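You operate a simulated robot arm through the tools that you are given. There is no shell and no other tool.

You are at the controls of a simulated robot arm. One attempt, no reset.

Task
Put things in order on the coil table. At the end: the grey stop block from the coil table stands where the green sign (marked "GOOD") stood; the yellow card (marked "HOLD") from the coil table stands where the green card (marked "PASS") stood; the green sign from the coil table stands where the yellow card stood; the green card from the coil table stands where the red sign (marked "HOLD") stood; the red sign from the coil table is on the black plate; whatever was shut is shut again. Leave all else as you found it, and nothing knocked over.

The check looks at the end state, three seconds after you hand in, the way a careful person would. Anything else that was tipped, shoved, dropped, spilled or broken makes it a failure.

Robot
A 6-joint arm with a two-finger parallel gripper, fixed in place. Base frame: the origin is at the foot of the arm, x ahead of it, y to its left, z up; the work surface is at about z = 0. Lengths are in m, angles in rad, forces in N, time in s.
With the tool pointing down near the work surface it reaches from about 0.16 to 0.42 m from the base axis. Its first joint turns from -1.152 to 1.152 rad. Payload 1.57 kg.
The TCP is the grasp point between the finger pads, 0.03 m short of the fingertips. In the tool frame z runs along the fingers and y along their closing line. The gripper opens to 0.08 m. The fingers are 0.017 m wide and 0.012 m thick; the gripper's body (0.04 by 0.082 m) begins 0.08 m behind the TCP.
Orientation is told as [roll, pitch, yaw] about the base's x, y, z axes, in that order, counted from this pose: with the fingers straight down and closing along the base's y, the tool's x points along the base's -x, its y along +y and its z along -z.

Tools
- The arm moves only by the tool send_rows. Its argument "increments" is a list that holds one entry, the list of rows, each a list of 7 numbers: the shift along the base's x, y, z in units of 50 mm (1.0 is 50 mm), then the turn, a rotation vector about the base's x, y, z in units of 6 degrees (1.0 is 6 degrees), then the closure, from 0 (fully open) to 1 (shut). In form: [[[x, y, z, wx, wy, wz, jaw], ...]]. A call has 1 to 20 rows; each row shifts and turns the commanded pose from where the row before left it. A call with a number of a shift or a turn outside -1 to 1 is refused whole. A row lasts 0.2 s, in which the tool goes at most 0.05 m and 0.15 rad; a call with a longer step from one row to the next is refused whole, and so is a gripper value outside its range. A pose out of reach is approached as far as the arm can. The call stops where the force on the tool passes 40 N (or 10 N more than at its start, if that is more) or the arm is blocked; 0.2 s more then pass. Each finger travels about 0.153 m/s and halts on what it meets, pressing with about 25 N; the grip force reading is that of the motor and also rises with nothing between the fingers. The clock runs only during rows and for 0.2 s after the last one: add rows that do not move to give the fingers time. The reply holds the time, the measured pose of the TCP, the force on the tool along the base axes, the opening and the grip force, in the units named above and with some noise, with the torque about the TCP (base axes, N m) and any sound that the robot's microphone picked up.
- Cameras (640 x 400 px; columns grow to the right, rows downward): "scene" is fixed at [0.0512, -0.3369, 0.4293]; the picture's right is [0.81, -0.59, 0.00], its down [-0.34, -0.47, -0.81] and it looks along [0.48, 0.66, -0.58] (base axes); focal length 226 px, centre (320, 200). "wrist" rides on the gripper at [0.072, -0.007, -0.122] in the tool frame; the picture's right is [0.09, 1.00, 0.00], its down [-0.84, 0.08, -0.54] and it looks along [-0.54, 0.05, 0.84] (tool axes); focal length 238 px, centre (320, 200). There is no depth. A picture from a camera that has moved, and an enlarged one, comes with that camera's place and axes in the base frame and with its lens. The place of the scene camera against the robot may be out by one fixed shift of up to 0.012 m in any direction.
- camera(camera): a new picture of that camera. No time passes.
- enlarge(camera, box): a new picture of the part [left, top, right, bottom] of that camera's present view, enlarged. No time passes.
- job_done(): hands the job in; it is judged then, once.

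Places have to be worked out from the pictures, the camera data and where the tool is seen. Open the gripper and draw the arm clear of the work before you hand the job in, unless the task says otherwise.

The tools are called after "Emit:" as name(argument=value, ...) on one line, values as JSON. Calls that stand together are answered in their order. send_rows: Moves the arm, as the interface text tells. Its arguments: {"type":"object","properties":{"increments":{"type":"array"}},"required":["increments"]} The other tools are called the same way: camera (camera) takes a picture; enlarge (camera, box) takes an enlarged picture of a part of a camera's view; job_done () hands the job in.

At the start:

```text
clock: 0.0
position: [0.2283, 0.0084, 0.261]
tcp_rot: [0.0, -0.001, 0.004]
contact_force: [0.4, 0.4, 0.6]
wrist_torque: [-0.02, 0.04, -0.02]
width: 0.0803
grip_force: 0.0
```

scene: 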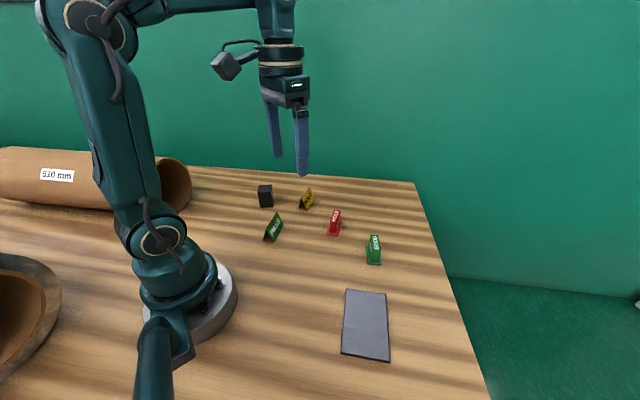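
wrist: 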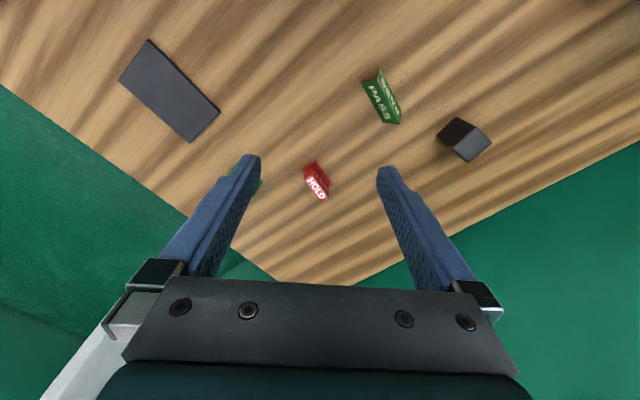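

I'll start by looking closer at the objects in both cameras, before any motion.

Emit:
enlarge(camera="scene", box=[240, 170, 400, 270])

Emit:
enlarge(camera="wrist", box=[240, 40, 520, 215])

Emit:
enlarge(camera="scene", box=[320, 270, 480, 370])

```text
4.00 times, centred on (320, 220) of scene
camera zoom: at [0.0512, -0.3369, 0.4293], right [0.81, -0.59, 0.0], down [-0.34, -0.47, -0.81], along [0.48, 0.66, -0.58], focal length 903 px, centre (320, 120)
```

zoom: 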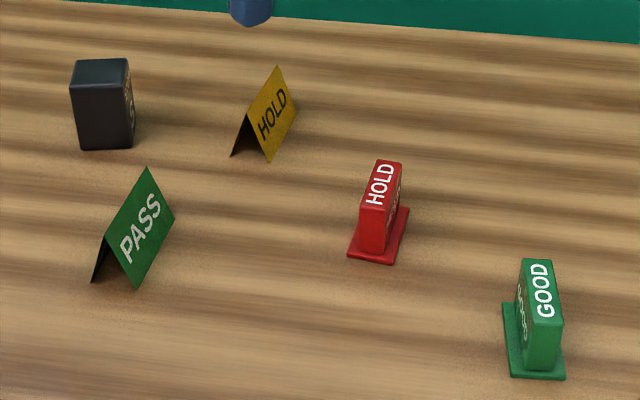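

```text
2.29 times, centred on (380, 128) of wrist
camera zoom: at [0.1575, 0.0018, 0.3837], right [-0.09, 1.0, 0.0], down [0.84, 0.08, 0.54], along [0.54, 0.05, -0.84], focal length 545 px, centre (183, 366)
```

zoom: 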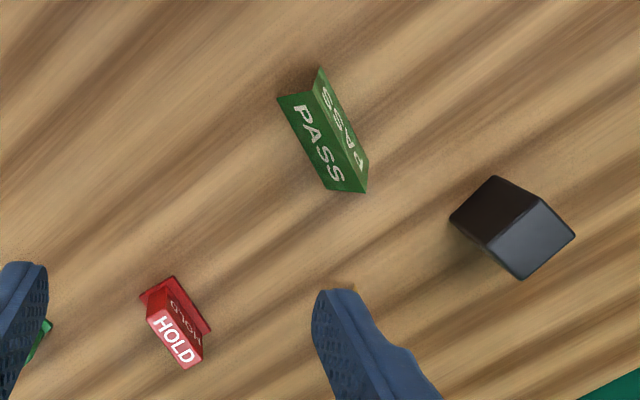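

```text
4.00 times, centred on (400, 320) of scene
camera zoom: at [0.0512, -0.3369, 0.4293], right [0.81, -0.59, 0.0], down [-0.34, -0.47, -0.81], along [0.48, 0.66, -0.58], focal length 903 px, centre (0, -280)
```

zoom: 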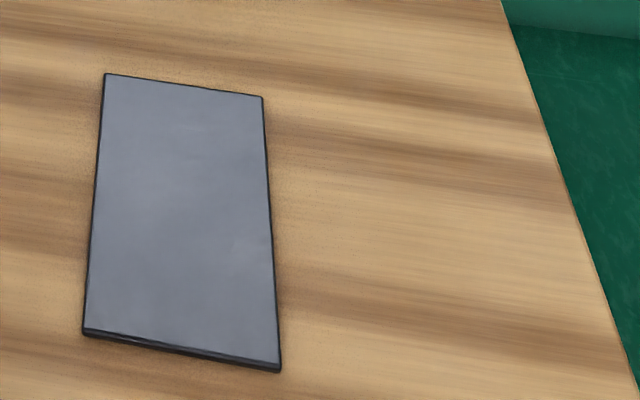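

The wrist and scene views agree: red sign about (0.36, 0.02), green card (0.213, 0.10), yellow card (0.36, 0.165), green sign (0.375, -0.11), grey block (0.26, 0.24), plate centre (0.247, -0.214). All the long axes sit at roughly 40°. I'll move above the red sign with the fingers open and the yaw turned to about 37° to measure it better.

Emit:
send_rows(increments=[[[0.377, 0.026, -0.286, 0, 0, 0.88, 0], [0.377, 0.026, -0.286, 0, 0, 0.88, 0], [0.377, 0.026, -0.286, 0, 0, 0.88, 0], [0.377, 0.026, -0.286, 0, 0, 0.88, 0], [0.377, 0.026, -0.286, 0, 0, 0.88, 0], [0.377, 0.026, -0.286, 0, 0, 0.88, 0], [0.377, 0.026, -0.286, 0, 0, 0.88, 0], [0, 0, 0, 0, 0, 0, 0]]])

Emit:
camera(camera="wrist")

Emit:
camera(camera="scene")

```text
clock: 1.8
position: [0.36, 0.018, 0.1605]
tcp_rot: [0.002, 0.0, 0.649]
contact_force: [-1.1, -0.4, -0.4]
wrist_torque: [-0.03, 0.0, -0.02]
width: 0.0802
grip_force: 0.1
```

```text
taken
camera wrist: at [0.3066, -0.0302, 0.2837], right [-0.67, 0.74, 0.0], down [0.62, 0.57, 0.54], along [0.4, 0.37, -0.84], focal length 238 px, centre (320, 200)
```

wrist: 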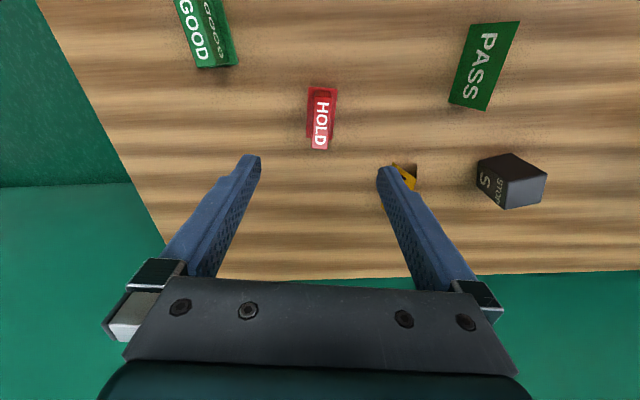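

```text
taken
```

scene: 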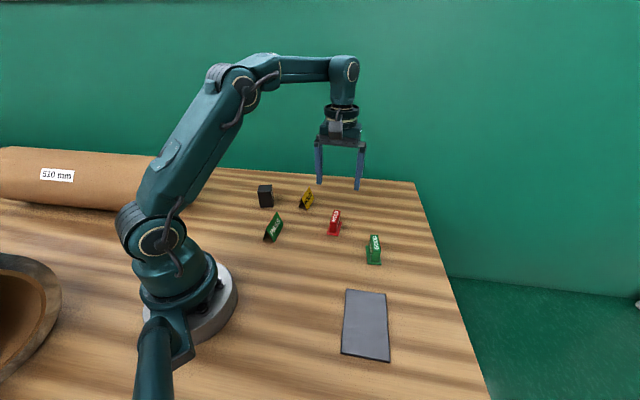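

The sign shows between the open fingers, so I'll enlarge this view to measure the red sign, and also the others now in sight.

Emit:
enlarge(camera="wrist", box=[270, 70, 370, 160])

Emit:
enlarge(camera="wrist", box=[420, 0, 580, 220])

```text
4.44 times, centred on (320, 115) of wrist
camera zoom: at [0.3066, -0.0302, 0.2837], right [-0.67, 0.74, 0.0], down [0.62, 0.57, 0.54], along [0.4, 0.37, -0.84], focal length 1059 px, centre (320, 578)
```

zoom: 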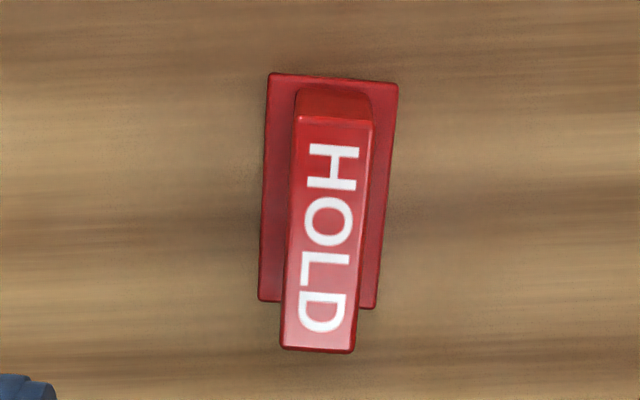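

```text
1.82 times, centred on (500, 110) of wrist
camera zoom: at [0.3066, -0.0302, 0.2837], right [-0.67, 0.74, 0.0], down [0.62, 0.57, 0.54], along [0.4, 0.37, -0.84], focal length 433 px, centre (-7, 364)
```

zoom: 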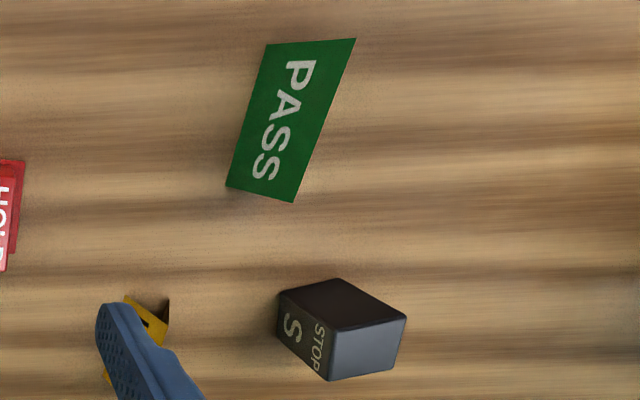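

Red sign: base 56×31 mm centred at about (0.3545, 0.015), axis at 38.8°, upright about 16 mm thick with its top at z≈0.041. I'll align, go down with open fingers to TCP z≈0.039, and close.

Emit:
send_rows(increments=[[[-0.11, -0.06, 0, 0, 0, 0.27, 0], [0, 0, -0.6, 0, 0, 0, 0], [0, 0, -0.6, 0, 0, 0, 0], [0, 0, -0.6, 0, 0, 0, 0], [0, 0, -0.4, 0, 0, 0, 0], [0, 0, -0.22, 0, 0, 0, 0], [0, 0, 0, 0, 0, 0, 0]]])

Emit:
camera(camera="wrist")

Emit:
enlarge(camera="scene", box=[240, 150, 400, 270])

```text
clock: 3.4
position: [0.3549, 0.0139, 0.0396]
tcp_rot: [0.001, 0.002, 0.677]
contact_force: [0.2, -0.1, 0.1]
wrist_torque: [0.0, 0.01, 0.01]
width: 0.08
grip_force: 0.1
```

```text
taken
camera wrist: at [0.3028, -0.0357, 0.1631], right [-0.69, 0.72, 0.0], down [0.61, 0.58, 0.54], along [0.39, 0.38, -0.84], focal length 238 px, centre (320, 200)
```

wrist: 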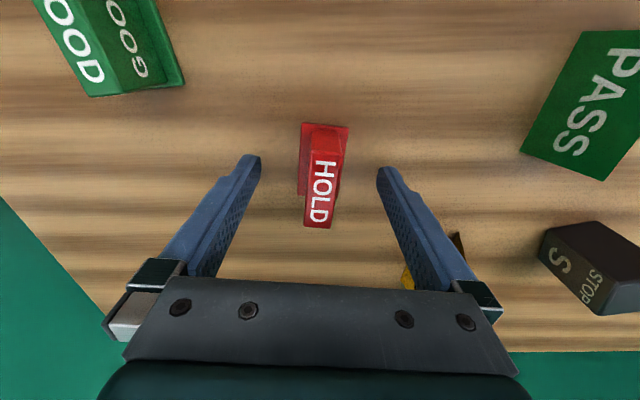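

```text
3.33 times, centred on (320, 210) of scene
camera zoom: at [0.0512, -0.3369, 0.4293], right [0.81, -0.59, 0.0], down [-0.34, -0.47, -0.81], along [0.48, 0.66, -0.58], focal length 752 px, centre (320, 167)
```

zoom: 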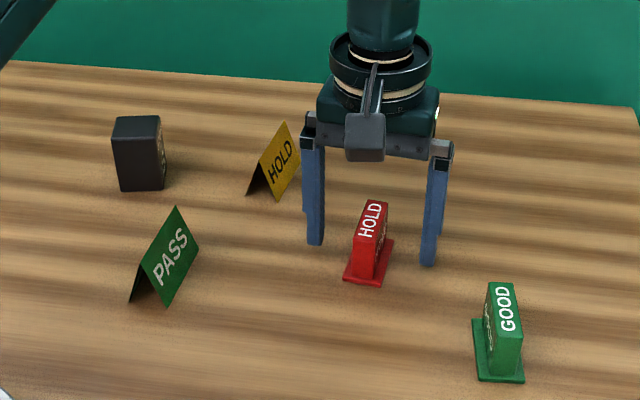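

The sign's top sits at the TCP's projection between the fingers and there is no contact. Closing now.

Emit:
send_rows(increments=[[[0, 0, 0, 0, 0, 0, 0.6], [0, 0, 0, 0, 0, 0, 0.85], [0, 0, 0, 0, 0, 0, 1.0], [0, 0, 0, 0, 0, 0, 1.0]]])

Emit:
camera(camera="wrist")

```text
clock: 4.4
position: [0.3542, 0.0145, 0.0406]
tcp_rot: [0.001, 0.0, 0.674]
contact_force: [0.4, 0.5, -0.4]
wrist_torque: [0.0, 0.0, 0.03]
width: 0.017
grip_force: 25.1
```

```text
taken
camera wrist: at [0.3028, -0.0357, 0.1633], right [-0.69, 0.72, 0.0], down [0.6, 0.58, 0.54], along [0.39, 0.38, -0.84], focal length 238 px, centre (320, 200)
```

wrist: 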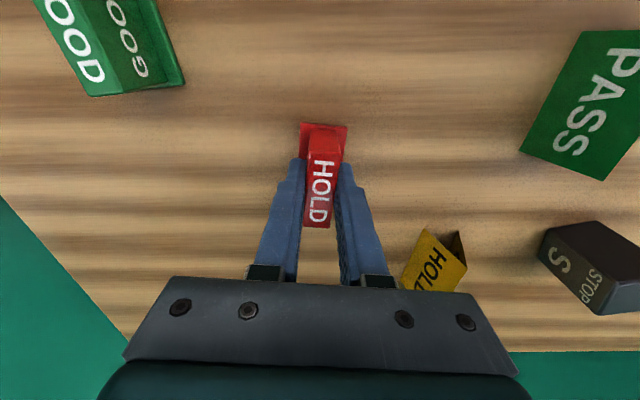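

Gripped at 17 mm with 25 N and the sign hasn't moved, so the red sign's spot is (0.3545, 0.0145) at 38.8°. I'll lift it and carry it towards the plate at a safe height to measure the plate.

Emit:
send_rows(increments=[[[0, 0, 0.3, 0, 0, 0, 1], [0, 0, 0.6, 0, 0, 0, 1], [0, 0, 0.7, 0, 0, 0, 1], [0, 0, 0.7, 0, 0, 0, 1], [-0.2375, -0.535, 0, 0, 0, 0, 1], [-0.2375, -0.535, 0, 0, 0, 0, 1], [-0.2375, -0.535, 0, 0, 0, 0, 1], [-0.2375, -0.535, 0, 0, 0, 0, 1], [-0.2375, -0.535, 0, 0, 0, 0, 1], [-0.2375, -0.535, 0, 0, 0, 0, 1], [-0.2375, -0.535, 0, 0, 0, 0, 1], [-0.2375, -0.535, 0, 0, 0, 0, 1], [0, 0, 0, 0, 0, 0, 1]]])

Emit:
camera(camera="wrist")

Emit:
camera(camera="scene")

```text
clock: 7.2
position: [0.2597, -0.1993, 0.153]
tcp_rot: [0.002, -0.001, 0.676]
contact_force: [-1.2, -0.3, -0.4]
wrist_torque: [-0.01, 0.0, 0.02]
width: 0.0168
grip_force: 25.3
```

```text
taken
camera wrist: at [0.2087, -0.249, 0.2767], right [-0.69, 0.72, 0.0], down [0.6, 0.58, 0.54], along [0.39, 0.38, -0.84], focal length 238 px, centre (320, 200)
```

wrist: 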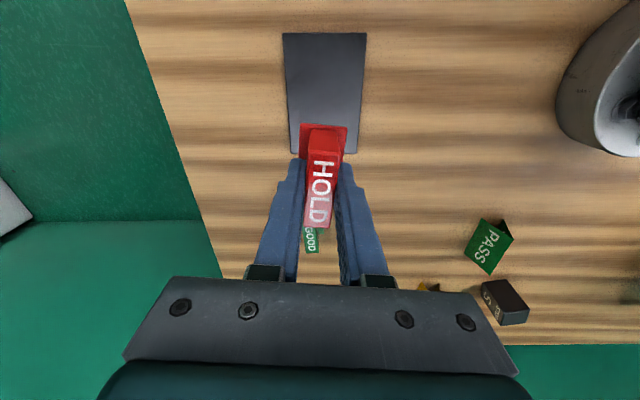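

```text
taken
```

scene: 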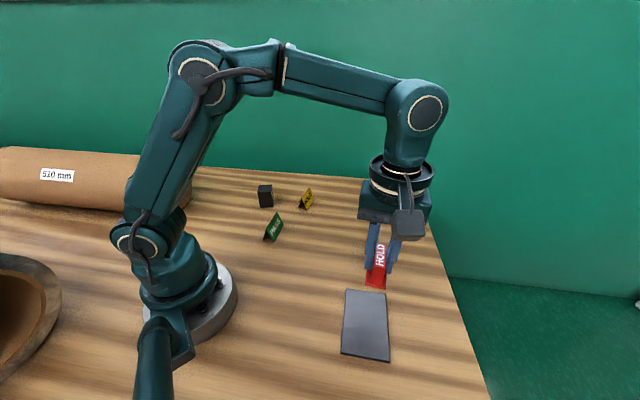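

Plate in the wrist view: centre about (0.241, -0.2115), axis 43.8°, roughly 119×80 mm. I'll move over its centre, line up the yaw and lower to just above it.

Emit:
send_rows(increments=[[[-0.376, -0.242, 0, 0, 0, 0.85, 1], [0, 0, -0.5, 0, 0, 0, 1], [0, 0, -0.6, 0, 0, 0, 1], [0, 0, -0.5, 0, 0, 0, 1], [0, 0, -0.3, 0, 0, 0, 1], [0, 0, -0.14, 0, 0, 0, 1], [0, 0, 0, 0, 0, 0, 1]]])

Emit:
camera(camera="wrist")

Emit:
enlarge(camera="scene", box=[310, 240, 430, 370])

```text
clock: 8.8
position: [0.2428, -0.2116, 0.0528]
tcp_rot: [-0.001, 0.001, 0.765]
contact_force: [-0.8, 0.0, -0.1]
wrist_torque: [0.01, -0.01, 0.0]
width: 0.0176
grip_force: 25.5
```

```text
taken
camera wrist: at [0.1954, -0.2664, 0.1754], right [-0.76, 0.66, 0.0], down [0.55, 0.63, 0.54], along [0.36, 0.41, -0.84], focal length 238 px, centre (320, 200)
```

wrist: 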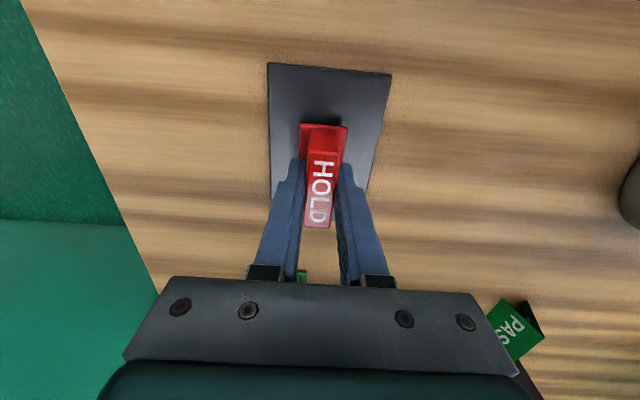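

```text
3.08 times, centred on (370, 305) of scene
camera zoom: at [0.0512, -0.3369, 0.4293], right [0.81, -0.59, 0.0], down [-0.34, -0.47, -0.81], along [0.48, 0.66, -0.58], focal length 694 px, centre (166, -123)
```

zoom: 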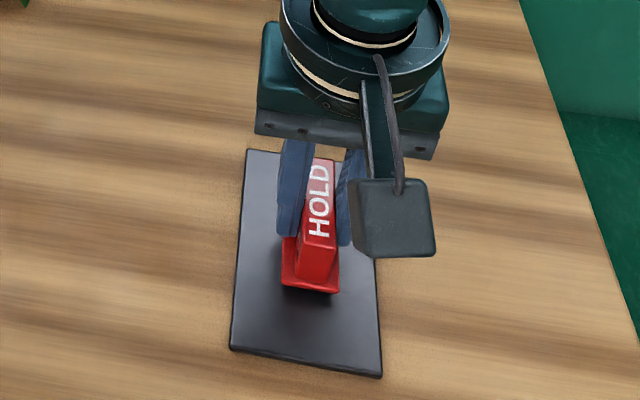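

The sign hangs centred over the plate, its bottom about 8 mm above it. I'll lower it in small steps and watch the force.

Emit:
send_rows(increments=[[[0, 0, -0.1, 0, 0, 0, 1], [0, 0, -0.04, 0, 0, 0, 1], [0, 0, -0.02, 0, 0, 0, 1], [0, 0, 0, 0, 0, 0, 1]]])

Emit:
enlarge(camera="scene", box=[320, 260, 410, 360])

```text
clock: 9.8
position: [0.2417, -0.2124, 0.0445]
tcp_rot: [-0.001, 0.001, 0.764]
contact_force: [-4.1, 6.8, 20.5]
wrist_torque: [0.18, 0.11, 0.01]
width: 0.0173
grip_force: 24.6
```

```text
4.00 times, centred on (365, 310) of scene
camera zoom: at [0.0512, -0.3368, 0.4294], right [0.81, -0.59, 0.0], down [-0.34, -0.47, -0.81], along [0.48, 0.66, -0.58], focal length 903 px, centre (140, -240)
```

zoom: 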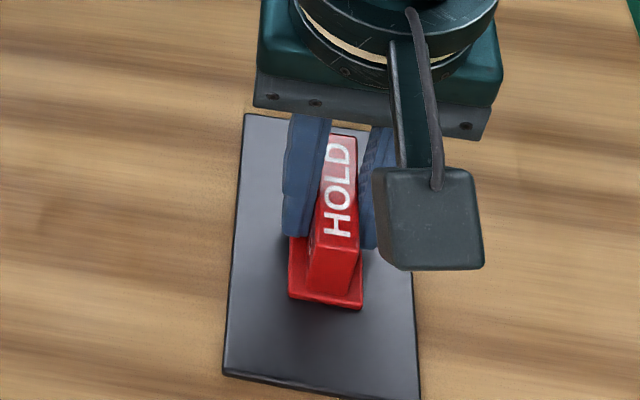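

There's 20 N of vertical force, so the sign is on the plate. I'll ease up half a millimetre, open the fingers and lift straight up.

Emit:
send_rows(increments=[[[0, 0, 0.01, 0, 0, 0, 1], [0, 0, 0, 0, 0, 0, 0.6], [0, 0, 0, 0, 0, 0, 0.3], [0, 0, 0, 0, 0, 0, 0.2], [0, 0, 0.4, 0, 0, 0, 0.2], [0, 0, 0.7, 0, 0, 0, 0.1], [0, 0, 0.7, 0, 0, 0, 0], [0, 0, 0.4, 0, 0, 0, 0], [0, 0, 0, 0, 0, 0, 0]]])

Emit:
camera(camera="wrist")

Emit:
enlarge(camera="scene", box=[320, 260, 410, 360])

```text
clock: 11.8
position: [0.2436, -0.2125, 0.1571]
tcp_rot: [0.0, -0.002, 0.764]
contact_force: [-0.1, 1.0, 0.0]
wrist_torque: [0.0, 0.0, 0.02]
width: 0.0802
grip_force: 0.0
```

```text
taken
camera wrist: at [0.1974, -0.2673, 0.2803], right [-0.76, 0.66, 0.0], down [0.55, 0.63, 0.54], along [0.36, 0.41, -0.84], focal length 238 px, centre (320, 200)
```

wrist: 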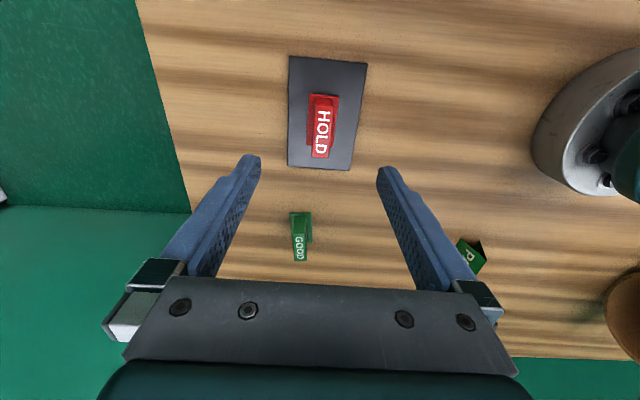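

```text
4.00 times, centred on (365, 310) of scene
camera zoom: at [0.0512, -0.3369, 0.4293], right [0.81, -0.59, 0.0], down [-0.34, -0.47, -0.81], along [0.48, 0.66, -0.58], focal length 903 px, centre (140, -240)
```

zoom: 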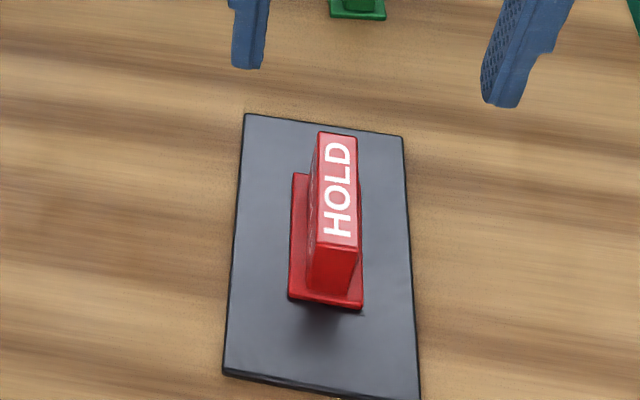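

The red sign stands on the plate. Next is the green PASS card: I'll move above about (0.213, 0.10) with yaw near 40° and measure it from close up.

Emit:
send_rows(increments=[[[-0.06, 0.625, 0.026, 0, 0, -0.063, 0], [-0.06, 0.625, 0.026, 0, 0, -0.063, 0], [-0.06, 0.625, 0.026, 0, 0, -0.063, 0], [-0.06, 0.625, 0.026, 0, 0, -0.063, 0], [-0.06, 0.625, 0.026, 0, 0, -0.063, 0], [-0.06, 0.625, 0.026, 0, 0, -0.063, 0], [-0.06, 0.625, 0.026, 0, 0, -0.063, 0], [-0.06, 0.625, 0.026, 0, 0, -0.063, 0], [-0.06, 0.625, 0.026, 0, 0, -0.063, 0], [-0.06, 0.625, 0.026, 0, 0, -0.063, 0], [0, 0, 0, 0, 0, 0, 0]]])

Emit:
camera(camera="wrist")

Emit:
camera(camera="scene")

```text
clock: 14.2
position: [0.2129, 0.1001, 0.1652]
tcp_rot: [0.0, 0.001, 0.697]
contact_force: [-0.6, 0.2, 0.3]
wrist_torque: [0.04, -0.01, 0.03]
width: 0.0798
grip_force: 0.0
```

```text
taken
camera wrist: at [0.1626, 0.0487, 0.2883], right [-0.71, 0.7, 0.0], down [0.59, 0.6, 0.54], along [0.38, 0.38, -0.84], focal length 238 px, centre (320, 200)
```

wrist: 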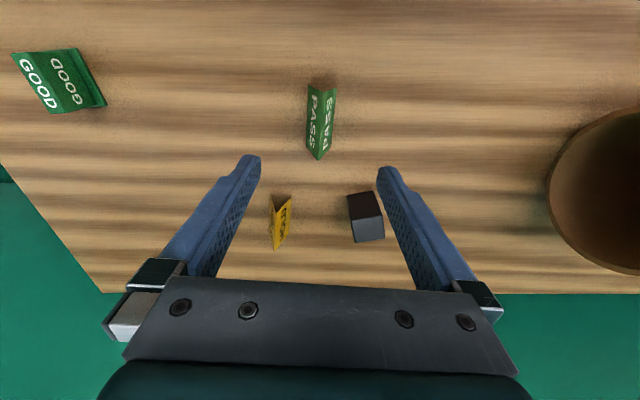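

```text
taken
```

scene: 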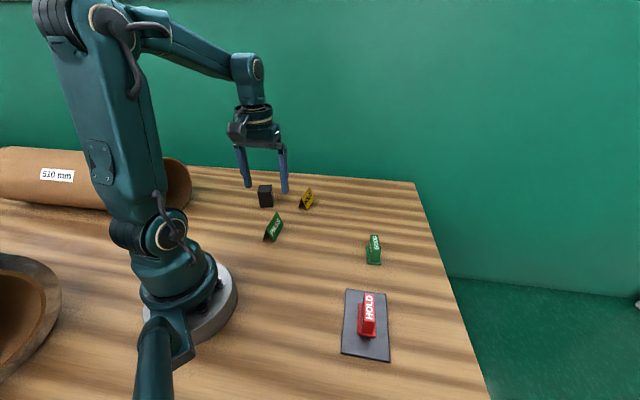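

I can see the PASS card between the fingers, and the yellow card and the block as well. I'll enlarge each to measure them.

Emit:
enlarge(camera="wrist", box=[270, 70, 370, 170])

Emit:
enlarge(camera="wrist", box=[250, 170, 400, 260])

```text
4.00 times, centred on (320, 120) of wrist
camera zoom: at [0.1626, 0.0487, 0.2883], right [-0.71, 0.7, 0.0], down [0.59, 0.6, 0.54], along [0.38, 0.38, -0.84], focal length 953 px, centre (320, 520)
```

zoom: 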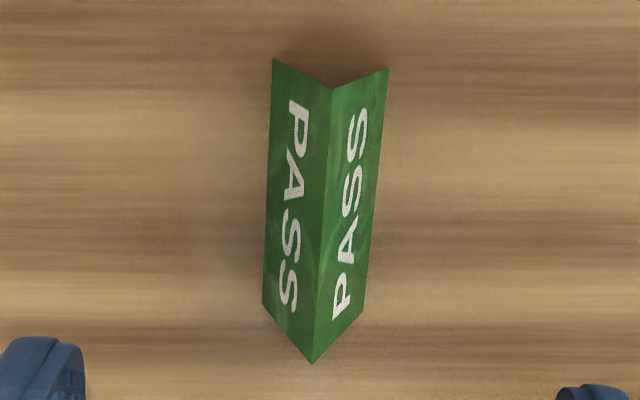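

```text
4.27 times, centred on (325, 215) of wrist
camera zoom: at [0.1626, 0.0487, 0.2883], right [-0.71, 0.7, 0.0], down [0.59, 0.6, 0.54], along [0.38, 0.38, -0.84], focal length 1017 px, centre (299, 136)
```

zoom: 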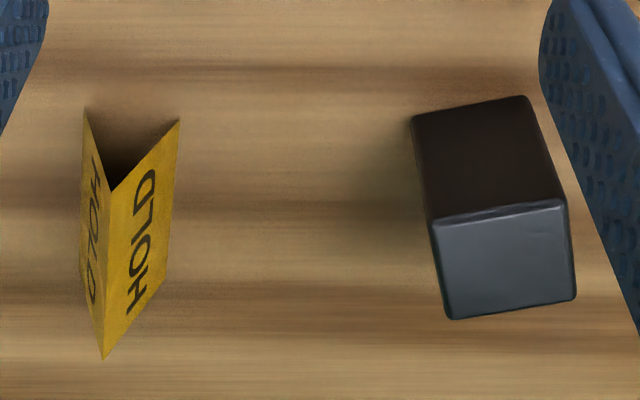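

P (green card): centre (0.2126, 0.0996), ridge at 41°, 70×32 mm, ridge height 41 mm. Yellow card is about (0.355, 0.156) at 38°, and the block about (0.257, 0.228), 39 mm square. Gripping the sloped faces could slip, so I'll take the tents by their 70 mm ends, with about 5 mm clearance each side. Turning yaw to -49° at height now.

Emit:
send_rows(increments=[[[0, 0, 0, 0, 0, -0.988, 0], [0, 0, 0, 0, 0, -0.988, 0], [0, 0, 0, 0, 0, -0.988, 0], [0, 0, 0, 0, 0, -0.988, 0], [0, 0, 0, 0, 0, -0.988, 0], [0, 0, 0, 0, 0, -0.988, 0], [0, 0, 0, 0, 0, -0.988, 0], [0, 0, 0, 0, 0, -0.988, 0], [0, 0, 0, 0, 0, -0.988, 0], [0, 0, 0, 0, 0, -0.988, 0], [0, 0, 0, 0, 0, -0.988, 0], [0, 0, 0, 0, 0, -0.988, 0], [0, 0, 0, 0, 0, -0.988, 0], [0, 0, 0, 0, 0, -0.988, 0], [0, 0, 0, 0, 0, -0.988, 0], [0, 0, 0, 0, 0, 0, 0], [0, 0, 0, 0, 0, 0, 0]]])

Emit:
camera(camera="wrist")

Emit:
enlarge(camera="wrist", box=[260, 60, 380, 180])

```text
clock: 17.8
position: [0.2128, 0.0993, 0.1692]
tcp_rot: [0.0, 0.0, -0.856]
contact_force: [0.5, -0.3, 0.6]
wrist_torque: [-0.02, 0.02, -0.01]
width: 0.0798
grip_force: 0.1
```

```text
taken
camera wrist: at [0.1603, 0.1501, 0.2911], right [0.69, 0.72, 0.0], down [0.61, -0.58, 0.54], along [0.39, -0.37, -0.84], focal length 238 px, centre (320, 200)
```

wrist: 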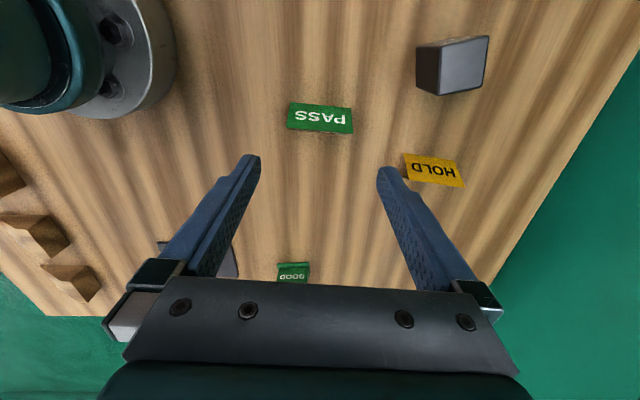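

```text
3.33 times, centred on (320, 120) of wrist
camera zoom: at [0.1603, 0.1501, 0.2911], right [0.69, 0.72, 0.0], down [0.61, -0.58, 0.54], along [0.39, -0.37, -0.84], focal length 794 px, centre (320, 467)
```

zoom: 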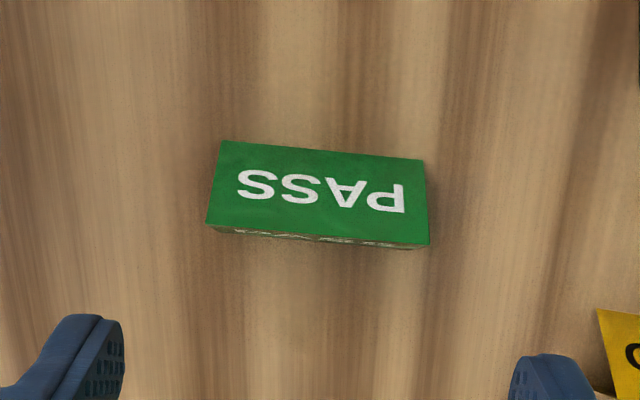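

The card centre in this view comes out at (0.2127, 0.099) at 40.9°, matching the TCP. I'll go down so the fingertips are just above the ridge and check the end clearances.

Emit:
send_rows(increments=[[[0, 0, -0.6, 0, 0, 0, 0], [0, 0, -0.6, 0, 0, 0, 0], [0, 0, -0.5, 0, 0, 0, 0], [0, 0, 0, 0, 0, 0, 0]]])

Emit:
enlarge(camera="wrist", box=[220, 100, 420, 225])

Emit:
enlarge(camera="scene", box=[220, 170, 330, 260])

```text
clock: 18.8
position: [0.2134, 0.0983, 0.0828]
tcp_rot: [0.0, -0.001, -0.857]
contact_force: [-0.6, -0.2, 0.7]
wrist_torque: [0.02, -0.03, 0.01]
width: 0.0802
grip_force: 0.0
```

```text
3.20 times, centred on (320, 162) of wrist
camera zoom: at [0.1609, 0.1491, 0.2049], right [0.69, 0.72, 0.0], down [0.61, -0.58, 0.54], along [0.39, -0.37, -0.84], focal length 763 px, centre (320, 320)
```

zoom: 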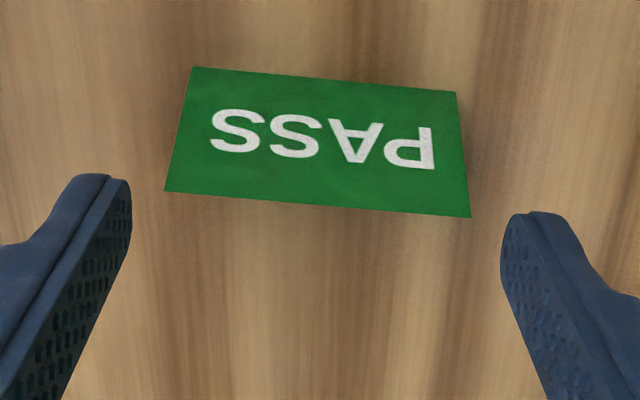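

```text
4.44 times, centred on (275, 215) of scene
camera zoom: at [0.0512, -0.3369, 0.4293], right [0.81, -0.59, 0.0], down [-0.34, -0.47, -0.81], along [0.48, 0.66, -0.58], focal length 1003 px, centre (520, 133)
```

zoom: 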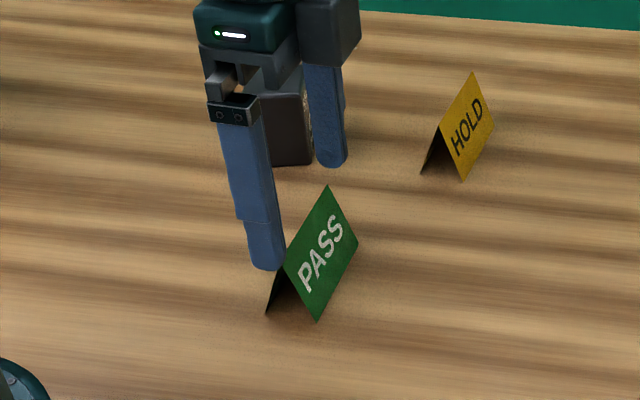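

The fingertips straddle the card evenly, about 5 mm free at each end, and the ridge lies on the TCP's vertical line. I'll go down to TCP z≈0.040 and close gently onto the ends.

Emit:
send_rows(increments=[[[0, 0, -0.4, 0, 0, 0, 0], [0, 0, -0.3, 0, 0, 0, 0], [0, 0, -0.16, 0, 0, 0, 0], [0, 0, 0, 0, 0, 0, 0], [0, 0, 0, 0, 0, 0, 0.08], [0, 0, 0, 0, 0, 0, 0.12], [0, 0, 0, 0, 0, 0, 0.2], [0, 0, 0, 0, 0, 0, 0.3], [0, 0, 0, 0, 0, 0, 0.3]]])

Emit:
camera(camera="wrist")

Emit:
enlarge(camera="scene", box=[220, 170, 330, 260])

```text
clock: 20.8
position: [0.2105, 0.0989, 0.0399]
tcp_rot: [0.0, 0.0, -0.855]
contact_force: [-0.8, 0.3, 1.0]
wrist_torque: [0.0, 0.0, 0.03]
width: 0.0686
grip_force: 25.0
```

```text
taken
camera wrist: at [0.1595, 0.1491, 0.1621], right [0.69, 0.72, 0.0], down [0.61, -0.58, 0.54], along [0.39, -0.37, -0.84], focal length 238 px, centre (320, 200)
```

wrist: 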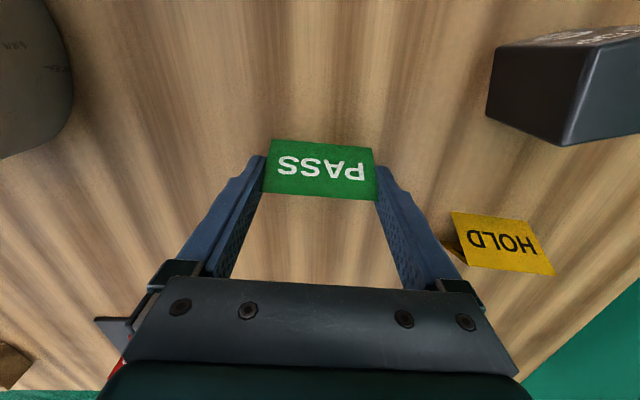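

```text
4.44 times, centred on (275, 215) of scene
camera zoom: at [0.0512, -0.3369, 0.4293], right [0.81, -0.59, 0.0], down [-0.34, -0.47, -0.81], along [0.48, 0.66, -0.58], focal length 1003 px, centre (520, 133)
```

zoom: 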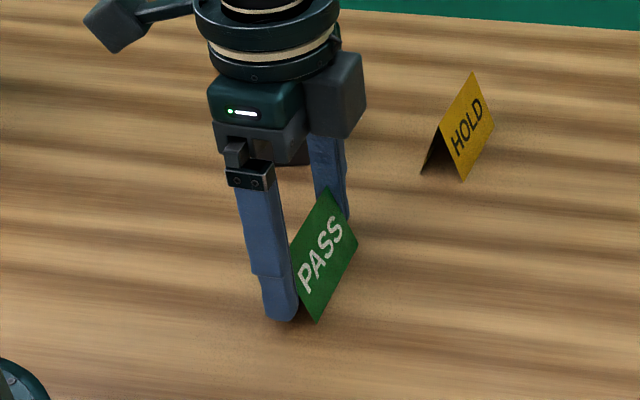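

Both ends are gripped at about 69 mm with 25 N. I'll lift a little first to confirm the card hangs level.

Emit:
send_rows(increments=[[[0, 0, 0.1, 0, 0, 0, 0.3], [0, 0, 0.3, 0, 0, 0, 0.3], [0, 0, 0.4, 0, 0, 0, 0.3], [0, 0, 0, 0, 0, 0, 0.3]]])

Emit:
camera(camera="wrist")

Emit:
enlarge(camera="scene", box=[220, 170, 330, 260])

```text
clock: 21.8
position: [0.2106, 0.1007, 0.0808]
tcp_rot: [-0.002, 0.001, -0.857]
contact_force: [-0.3, 1.0, -0.8]
wrist_torque: [0.01, 0.02, -0.01]
width: 0.0689
grip_force: 25.6
```

```text
taken
camera wrist: at [0.1592, 0.1503, 0.2041], right [0.69, 0.72, 0.0], down [0.61, -0.58, 0.54], along [0.39, -0.37, -0.84], focal length 238 px, centre (320, 200)
```

wrist: 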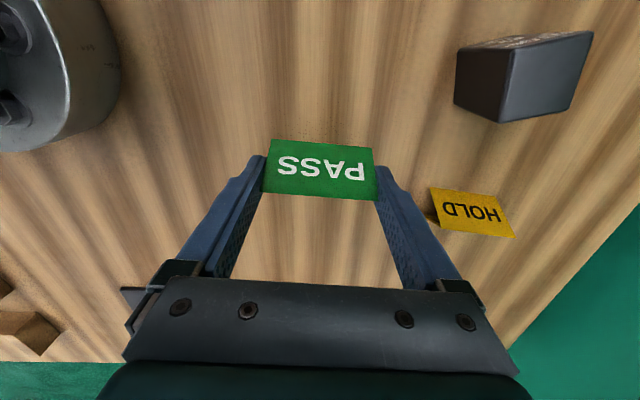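

```text
4.44 times, centred on (275, 215) of scene
camera zoom: at [0.0512, -0.3369, 0.4293], right [0.81, -0.59, 0.0], down [-0.34, -0.47, -0.81], along [0.48, 0.66, -0.58], focal length 1003 px, centre (520, 133)
```

zoom: 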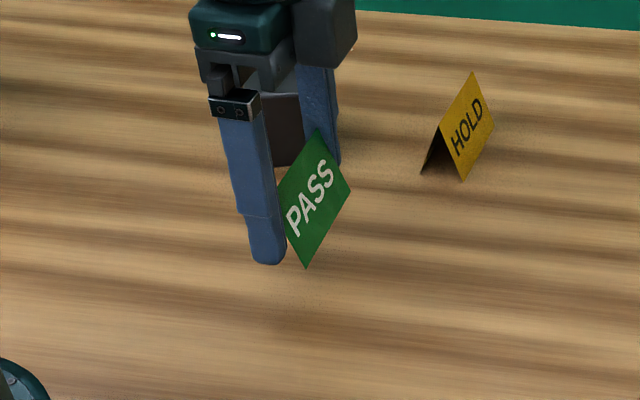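

The card hangs level and firm. I'll lift it further and carry it to the red sign's spot at (0.3546, 0.0145), turning about -2° to match, then lower to just above the table.

Emit:
send_rows(increments=[[[0, 0, 0.6, 0, 0, 0, 0.3], [0.4, -0.238, 0.2, 0, 0, 0, 0.3], [0.4, -0.238, 0, 0, 0, 0, 0.3], [0.4, -0.238, 0, 0, 0, -0.18, 0.3], [0.4, -0.238, 0, 0, 0, -0.18, 0.3], [0.4, -0.238, 0, 0, 0, 0, 0.3], [0.4, -0.238, 0, 0, 0, 0, 0.3], [0.4, -0.238, 0, 0, 0, 0, 0.3], [0.03, -0.02, 0, 0, 0, 0, 0.3], [0, 0, 0, 0, 0, 0, 0.3], [0, 0, 0, 0, 0, 0, 0.3]]])

Emit:
camera(camera="wrist")

Emit:
camera(camera="scene")

```text
clock: 24.2
position: [0.3556, 0.0145, 0.1223]
tcp_rot: [0.002, -0.001, -0.892]
contact_force: [0.6, -0.4, -0.4]
wrist_torque: [0.0, -0.03, -0.01]
width: 0.0686
grip_force: 25.3
```

```text
taken
camera wrist: at [0.3049, 0.0681, 0.2435], right [0.72, 0.7, 0.0], down [0.59, -0.6, 0.54], along [0.38, -0.39, -0.84], focal length 238 px, centre (320, 200)
```

wrist: 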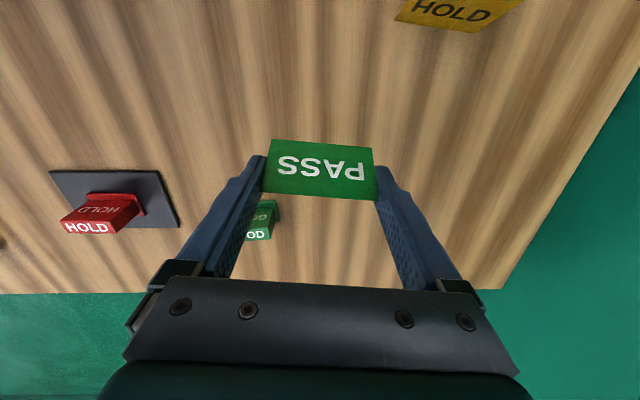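

```text
taken
```

scene: 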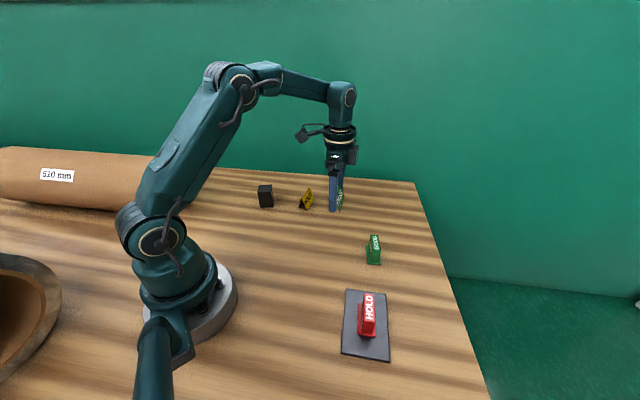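

Position reads (0.3555, 0.015) at -51.1°, within a millimetre of the target. I'll lower to a few millimetres above the table.

Emit:
send_rows(increments=[[[-0.015, -0.015, -0.5, 0, 0, 0, 0.3], [0, 0, -0.5, 0, 0, 0, 0.3], [0, 0, -0.4, 0, 0, 0, 0.3], [0, 0, -0.1, 0, 0, 0, 0.3], [0, 0, 0, 0, 0, 0, 0.3], [0, 0, 0, 0, 0, 0, 0.3]]])

Emit:
enlarge(camera="scene", box=[280, 160, 400, 260])

```text
clock: 25.6
position: [0.3539, 0.0164, 0.0446]
tcp_rot: [-0.001, 0.0, -0.892]
contact_force: [0.4, 0.6, 0.2]
wrist_torque: [-0.01, -0.01, -0.01]
width: 0.0685
grip_force: 24.7
```

```text
4.00 times, centred on (340, 210) of scene
camera zoom: at [0.0512, -0.3369, 0.4293], right [0.81, -0.59, 0.0], down [-0.34, -0.47, -0.81], along [0.48, 0.66, -0.58], focal length 903 px, centre (240, 160)
```

zoom: 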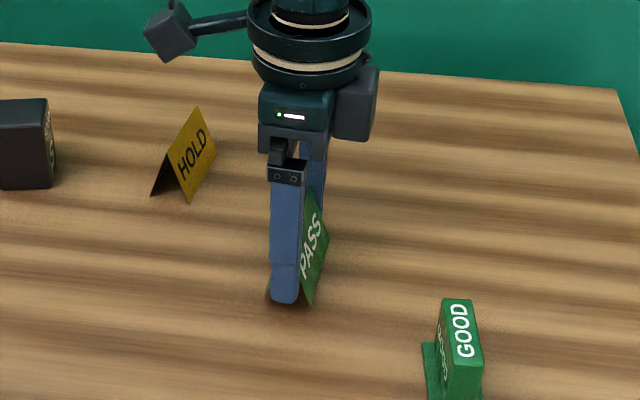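

No contact yet, the card's bottom about 5 mm up. I'll lower in fine steps until a light touch shows.

Emit:
send_rows(increments=[[[0, 0, -0.05, 0, 0, 0, 0.3], [0, 0, -0.02, 0, 0, 0, 0.3], [0, 0, -0.016, 0, 0, 0, 0.3], [0, 0, 0, 0, 0, 0, 0.3]]])

```text
clock: 26.6
position: [0.353, 0.0145, 0.0403]
tcp_rot: [0.0, 0.0, -0.891]
contact_force: [-0.6, -1.2, -0.3]
wrist_torque: [-0.01, 0.0, 0.01]
width: 0.0688
grip_force: 25.6
```

Emit:
send_rows(increments=[[[0, 0, -0.014, 0, 0, 0, 0.3], [0, 0, 0, 0, 0, 0, 0.3]]])

```text
clock: 27.2
position: [0.3531, 0.0151, 0.0398]
tcp_rot: [-0.001, 0.0, -0.892]
contact_force: [1.1, -0.4, -0.7]
wrist_torque: [0.03, 0.01, -0.04]
width: 0.0687
grip_force: 24.4
```

Still no contact at the height it was gripped. I'll go on in half-millimetre steps.

Emit:
send_rows(increments=[[[0, 0, -0.01, 0, 0, 0, 0.3], [0, 0, -0.01, 0, 0, 0, 0.3], [0, 0, 0, 0, 0, 0, 0.3]]])

Emit:
enlarge(camera="scene", box=[300, 200, 350, 250])

```text
clock: 28.0
position: [0.3529, 0.0145, 0.0393]
tcp_rot: [-0.002, 0.0, -0.892]
contact_force: [0.8, -0.5, -1.0]
wrist_torque: [-0.01, 0.03, -0.02]
width: 0.0688
grip_force: 25.4
```

```text
8.00 times, centred on (325, 225) of scene
camera zoom: at [0.0512, -0.3369, 0.4293], right [0.81, -0.59, 0.0], down [-0.34, -0.47, -0.81], along [0.48, 0.66, -0.58], focal length 1805 px, centre (280, 0)
```

zoom: 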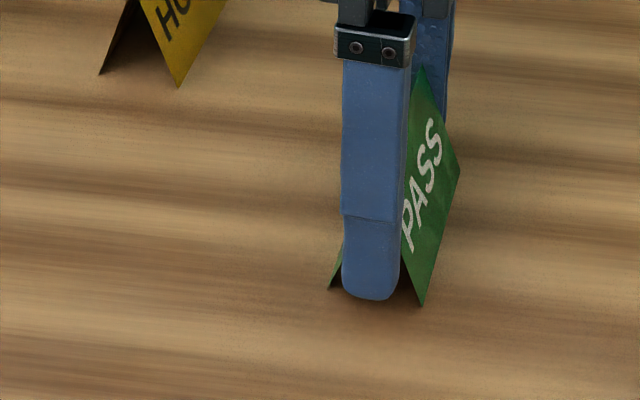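

It's very close to the table now, with its shadow right under the edge. A couple more half-millimetre steps.

Emit:
send_rows(increments=[[[0, 0, -0.012, 0, 0, 0, 0.3], [0, 0, -0.01, 0, 0, 0, 0.3], [0, 0, 0, 0, 0, 0, 0.3]]])

```text
clock: 28.8
position: [0.3526, 0.0151, 0.0385]
tcp_rot: [0.001, -0.002, -0.891]
contact_force: [-1.8, 1.1, 17.2]
wrist_torque: [0.02, 0.12, -0.05]
width: 0.0689
grip_force: 25.1
```

Contact at 17 N: the card is on the table at (0.353, 0.015). I'll ease up a touch, open fully and lift straight up.

Emit:
send_rows(increments=[[[0, 0, 0.008, 0, 0, 0, 0.3], [0, 0, 0, 0, 0, 0, 0.1], [0, 0, 0, 0, 0, 0, 0], [0, 0, 0, 0, 0, 0, 0], [0, 0, 0, 0, 0, 0, 0]]])

Emit:
camera(camera="wrist")

```text
clock: 30.0
position: [0.3532, 0.0154, 0.039]
tcp_rot: [0.002, 0.0, -0.891]
contact_force: [-0.2, 0.0, 0.0]
wrist_torque: [0.0, 0.0, 0.01]
width: 0.0797
grip_force: 0.0
```

```text
taken
camera wrist: at [0.3025, 0.067, 0.1615], right [0.72, 0.7, 0.0], down [0.59, -0.6, 0.54], along [0.38, -0.39, -0.84], focal length 238 px, centre (320, 200)
```

wrist: 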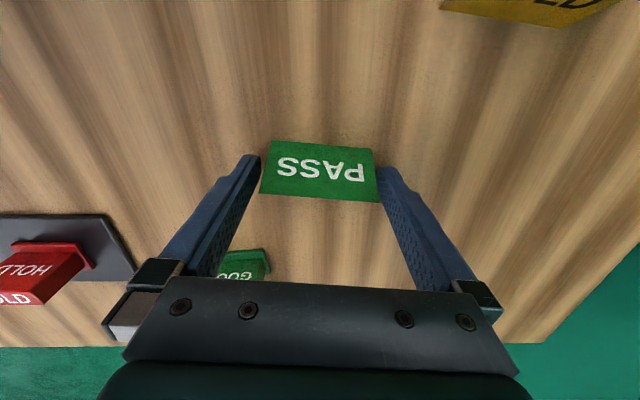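

The fingers are clear of both ends, so I'll lift straight up to z≈0.16.

Emit:
send_rows(increments=[[[0, 0, 0.2, 0, 0, 0, 0], [0, 0, 0.4, 0, 0, 0, 0], [0, 0, 0.6, 0, 0, 0, 0], [0, 0, 0.6, 0, 0, 0, 0], [0, 0, 0.6, 0, 0, 0, 0], [0, 0, 0, 0, 0, 0, 0]]])

Emit:
camera(camera="wrist")

Emit:
enlarge(camera="scene", box=[240, 170, 400, 270])

```text
clock: 31.4
position: [0.3527, 0.0144, 0.1569]
tcp_rot: [0.001, 0.001, -0.893]
contact_force: [0.0, 0.2, -0.4]
wrist_torque: [-0.01, -0.01, 0.04]
width: 0.08
grip_force: 0.1
```

```text
taken
camera wrist: at [0.303, 0.0659, 0.2805], right [0.72, 0.7, 0.0], down [0.59, -0.6, 0.54], along [0.38, -0.39, -0.84], focal length 238 px, centre (320, 200)
```

wrist: 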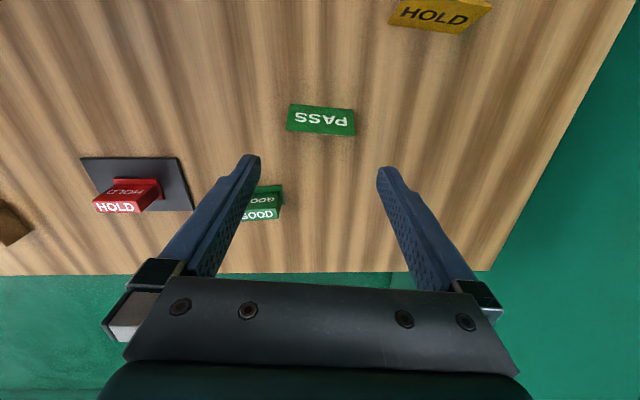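

```text
4.00 times, centred on (320, 220) of scene
camera zoom: at [0.0512, -0.3369, 0.4293], right [0.81, -0.59, 0.0], down [-0.34, -0.47, -0.81], along [0.48, 0.66, -0.58], focal length 903 px, centre (320, 120)
```

zoom: 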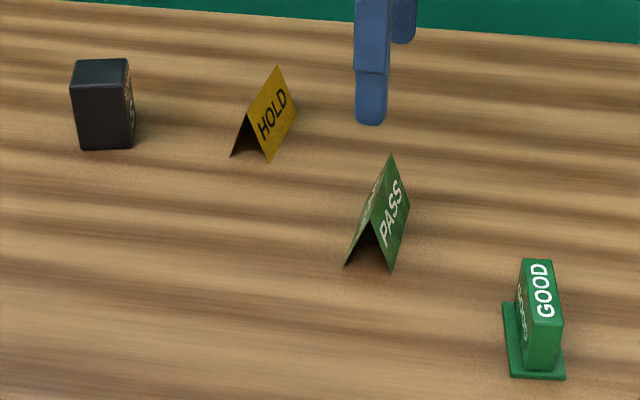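

PASS now stands upright where the red sign was. Next is the yellow card: I'll move above about (0.355, 0.156), with the yaw nudged to -52°.

Emit:
send_rows(increments=[[[0.01, 0.567, 0, 0, 0, 0, 0], [0.01, 0.567, 0, 0, 0, 0, 0], [0.01, 0.567, 0, 0, 0, 0, 0], [0.01, 0.567, 0, 0, 0, 0, 0], [0.01, 0.567, 0, 0, 0, -0.18, 0], [0, 0, 0, 0, 0, 0, 0], [0, 0, 0, 0, 0, 0, 0]]])

Emit:
camera(camera="wrist")

Emit:
enlarge(camera="wrist", box=[260, 60, 380, 180])

```text
clock: 33.0
position: [0.3567, 0.1592, 0.1574]
tcp_rot: [0.002, 0.001, -0.91]
contact_force: [-0.3, 0.4, -0.8]
wrist_torque: [0.02, -0.01, -0.01]
width: 0.0799
grip_force: 0.0
```

```text
taken
camera wrist: at [0.3078, 0.2107, 0.2806], right [0.73, 0.68, 0.0], down [0.57, -0.61, 0.54], along [0.37, -0.4, -0.84], focal length 238 px, centre (320, 200)
```

wrist: 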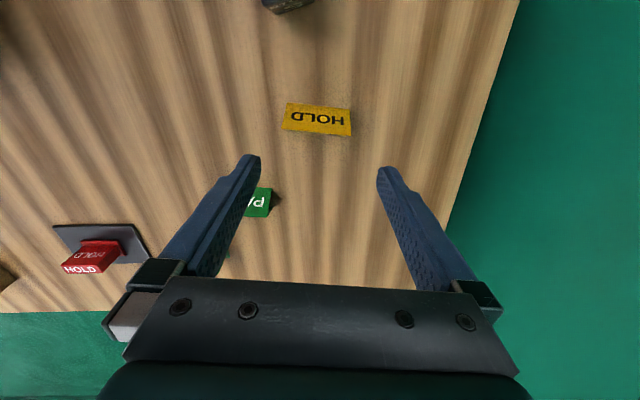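

```text
3.33 times, centred on (320, 120) of wrist
camera zoom: at [0.3078, 0.2107, 0.2806], right [0.73, 0.68, 0.0], down [0.57, -0.61, 0.54], along [0.37, -0.4, -0.84], focal length 794 px, centre (320, 467)
```

zoom: 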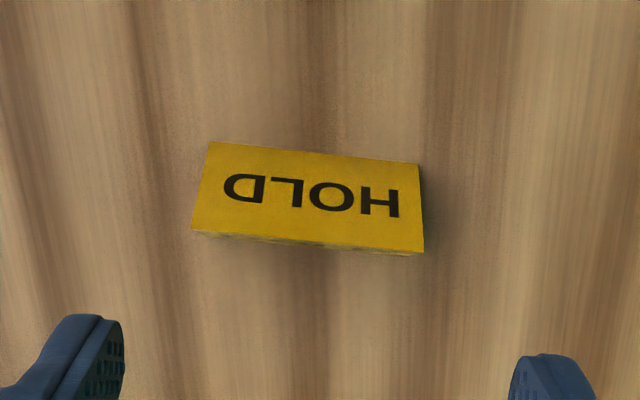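

Yellow card: centre (0.355, 0.1554), ridge at 37.6°, so the TCP is about 4 mm off along the ridge. I'll correct by (-2.7, -2.8) mm and go down to just above the ridge to check.

Emit:
send_rows(increments=[[[-0.054, -0.056, 0, 0, 0, -0.04, 0], [0, 0, -0.5, 0, 0, 0, 0], [0, 0, -0.5, 0, 0, 0, 0], [0, 0, -0.48, 0, 0, 0, 0], [0, 0, 0, 0, 0, 0, 0]]])

Emit:
enlarge(camera="wrist", box=[220, 100, 420, 225])

Emit:
enlarge(camera="scene", box=[250, 150, 360, 240])

```text
clock: 34.2
position: [0.3535, 0.1556, 0.0841]
tcp_rot: [0.0, 0.0, -0.918]
contact_force: [-0.8, 0.6, 0.5]
wrist_torque: [0.01, 0.01, 0.03]
width: 0.0797
grip_force: 0.1
```

```text
3.20 times, centred on (320, 162) of wrist
camera zoom: at [0.3039, 0.208, 0.2071], right [0.73, 0.68, 0.0], down [0.57, -0.62, 0.54], along [0.37, -0.4, -0.84], focal length 763 px, centre (320, 320)
```

zoom: 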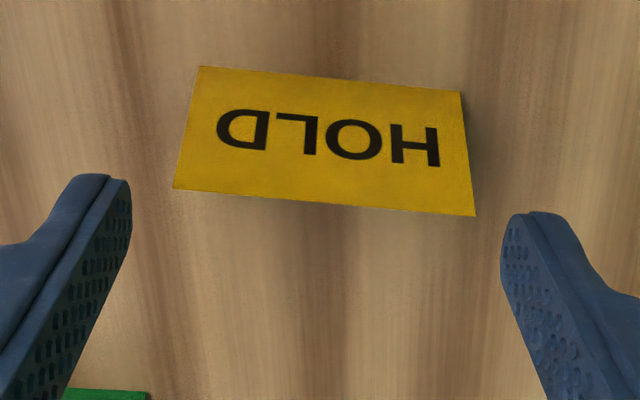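

```text
4.44 times, centred on (305, 195) of scene
camera zoom: at [0.0512, -0.3369, 0.4293], right [0.81, -0.59, 0.0], down [-0.34, -0.47, -0.81], along [0.48, 0.66, -0.58], focal length 1003 px, centre (387, 222)
```

zoom: 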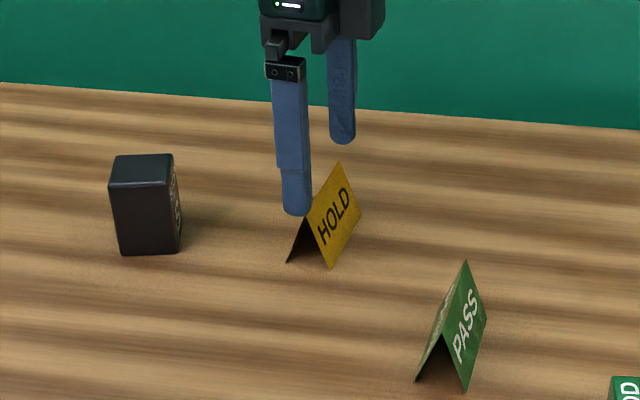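

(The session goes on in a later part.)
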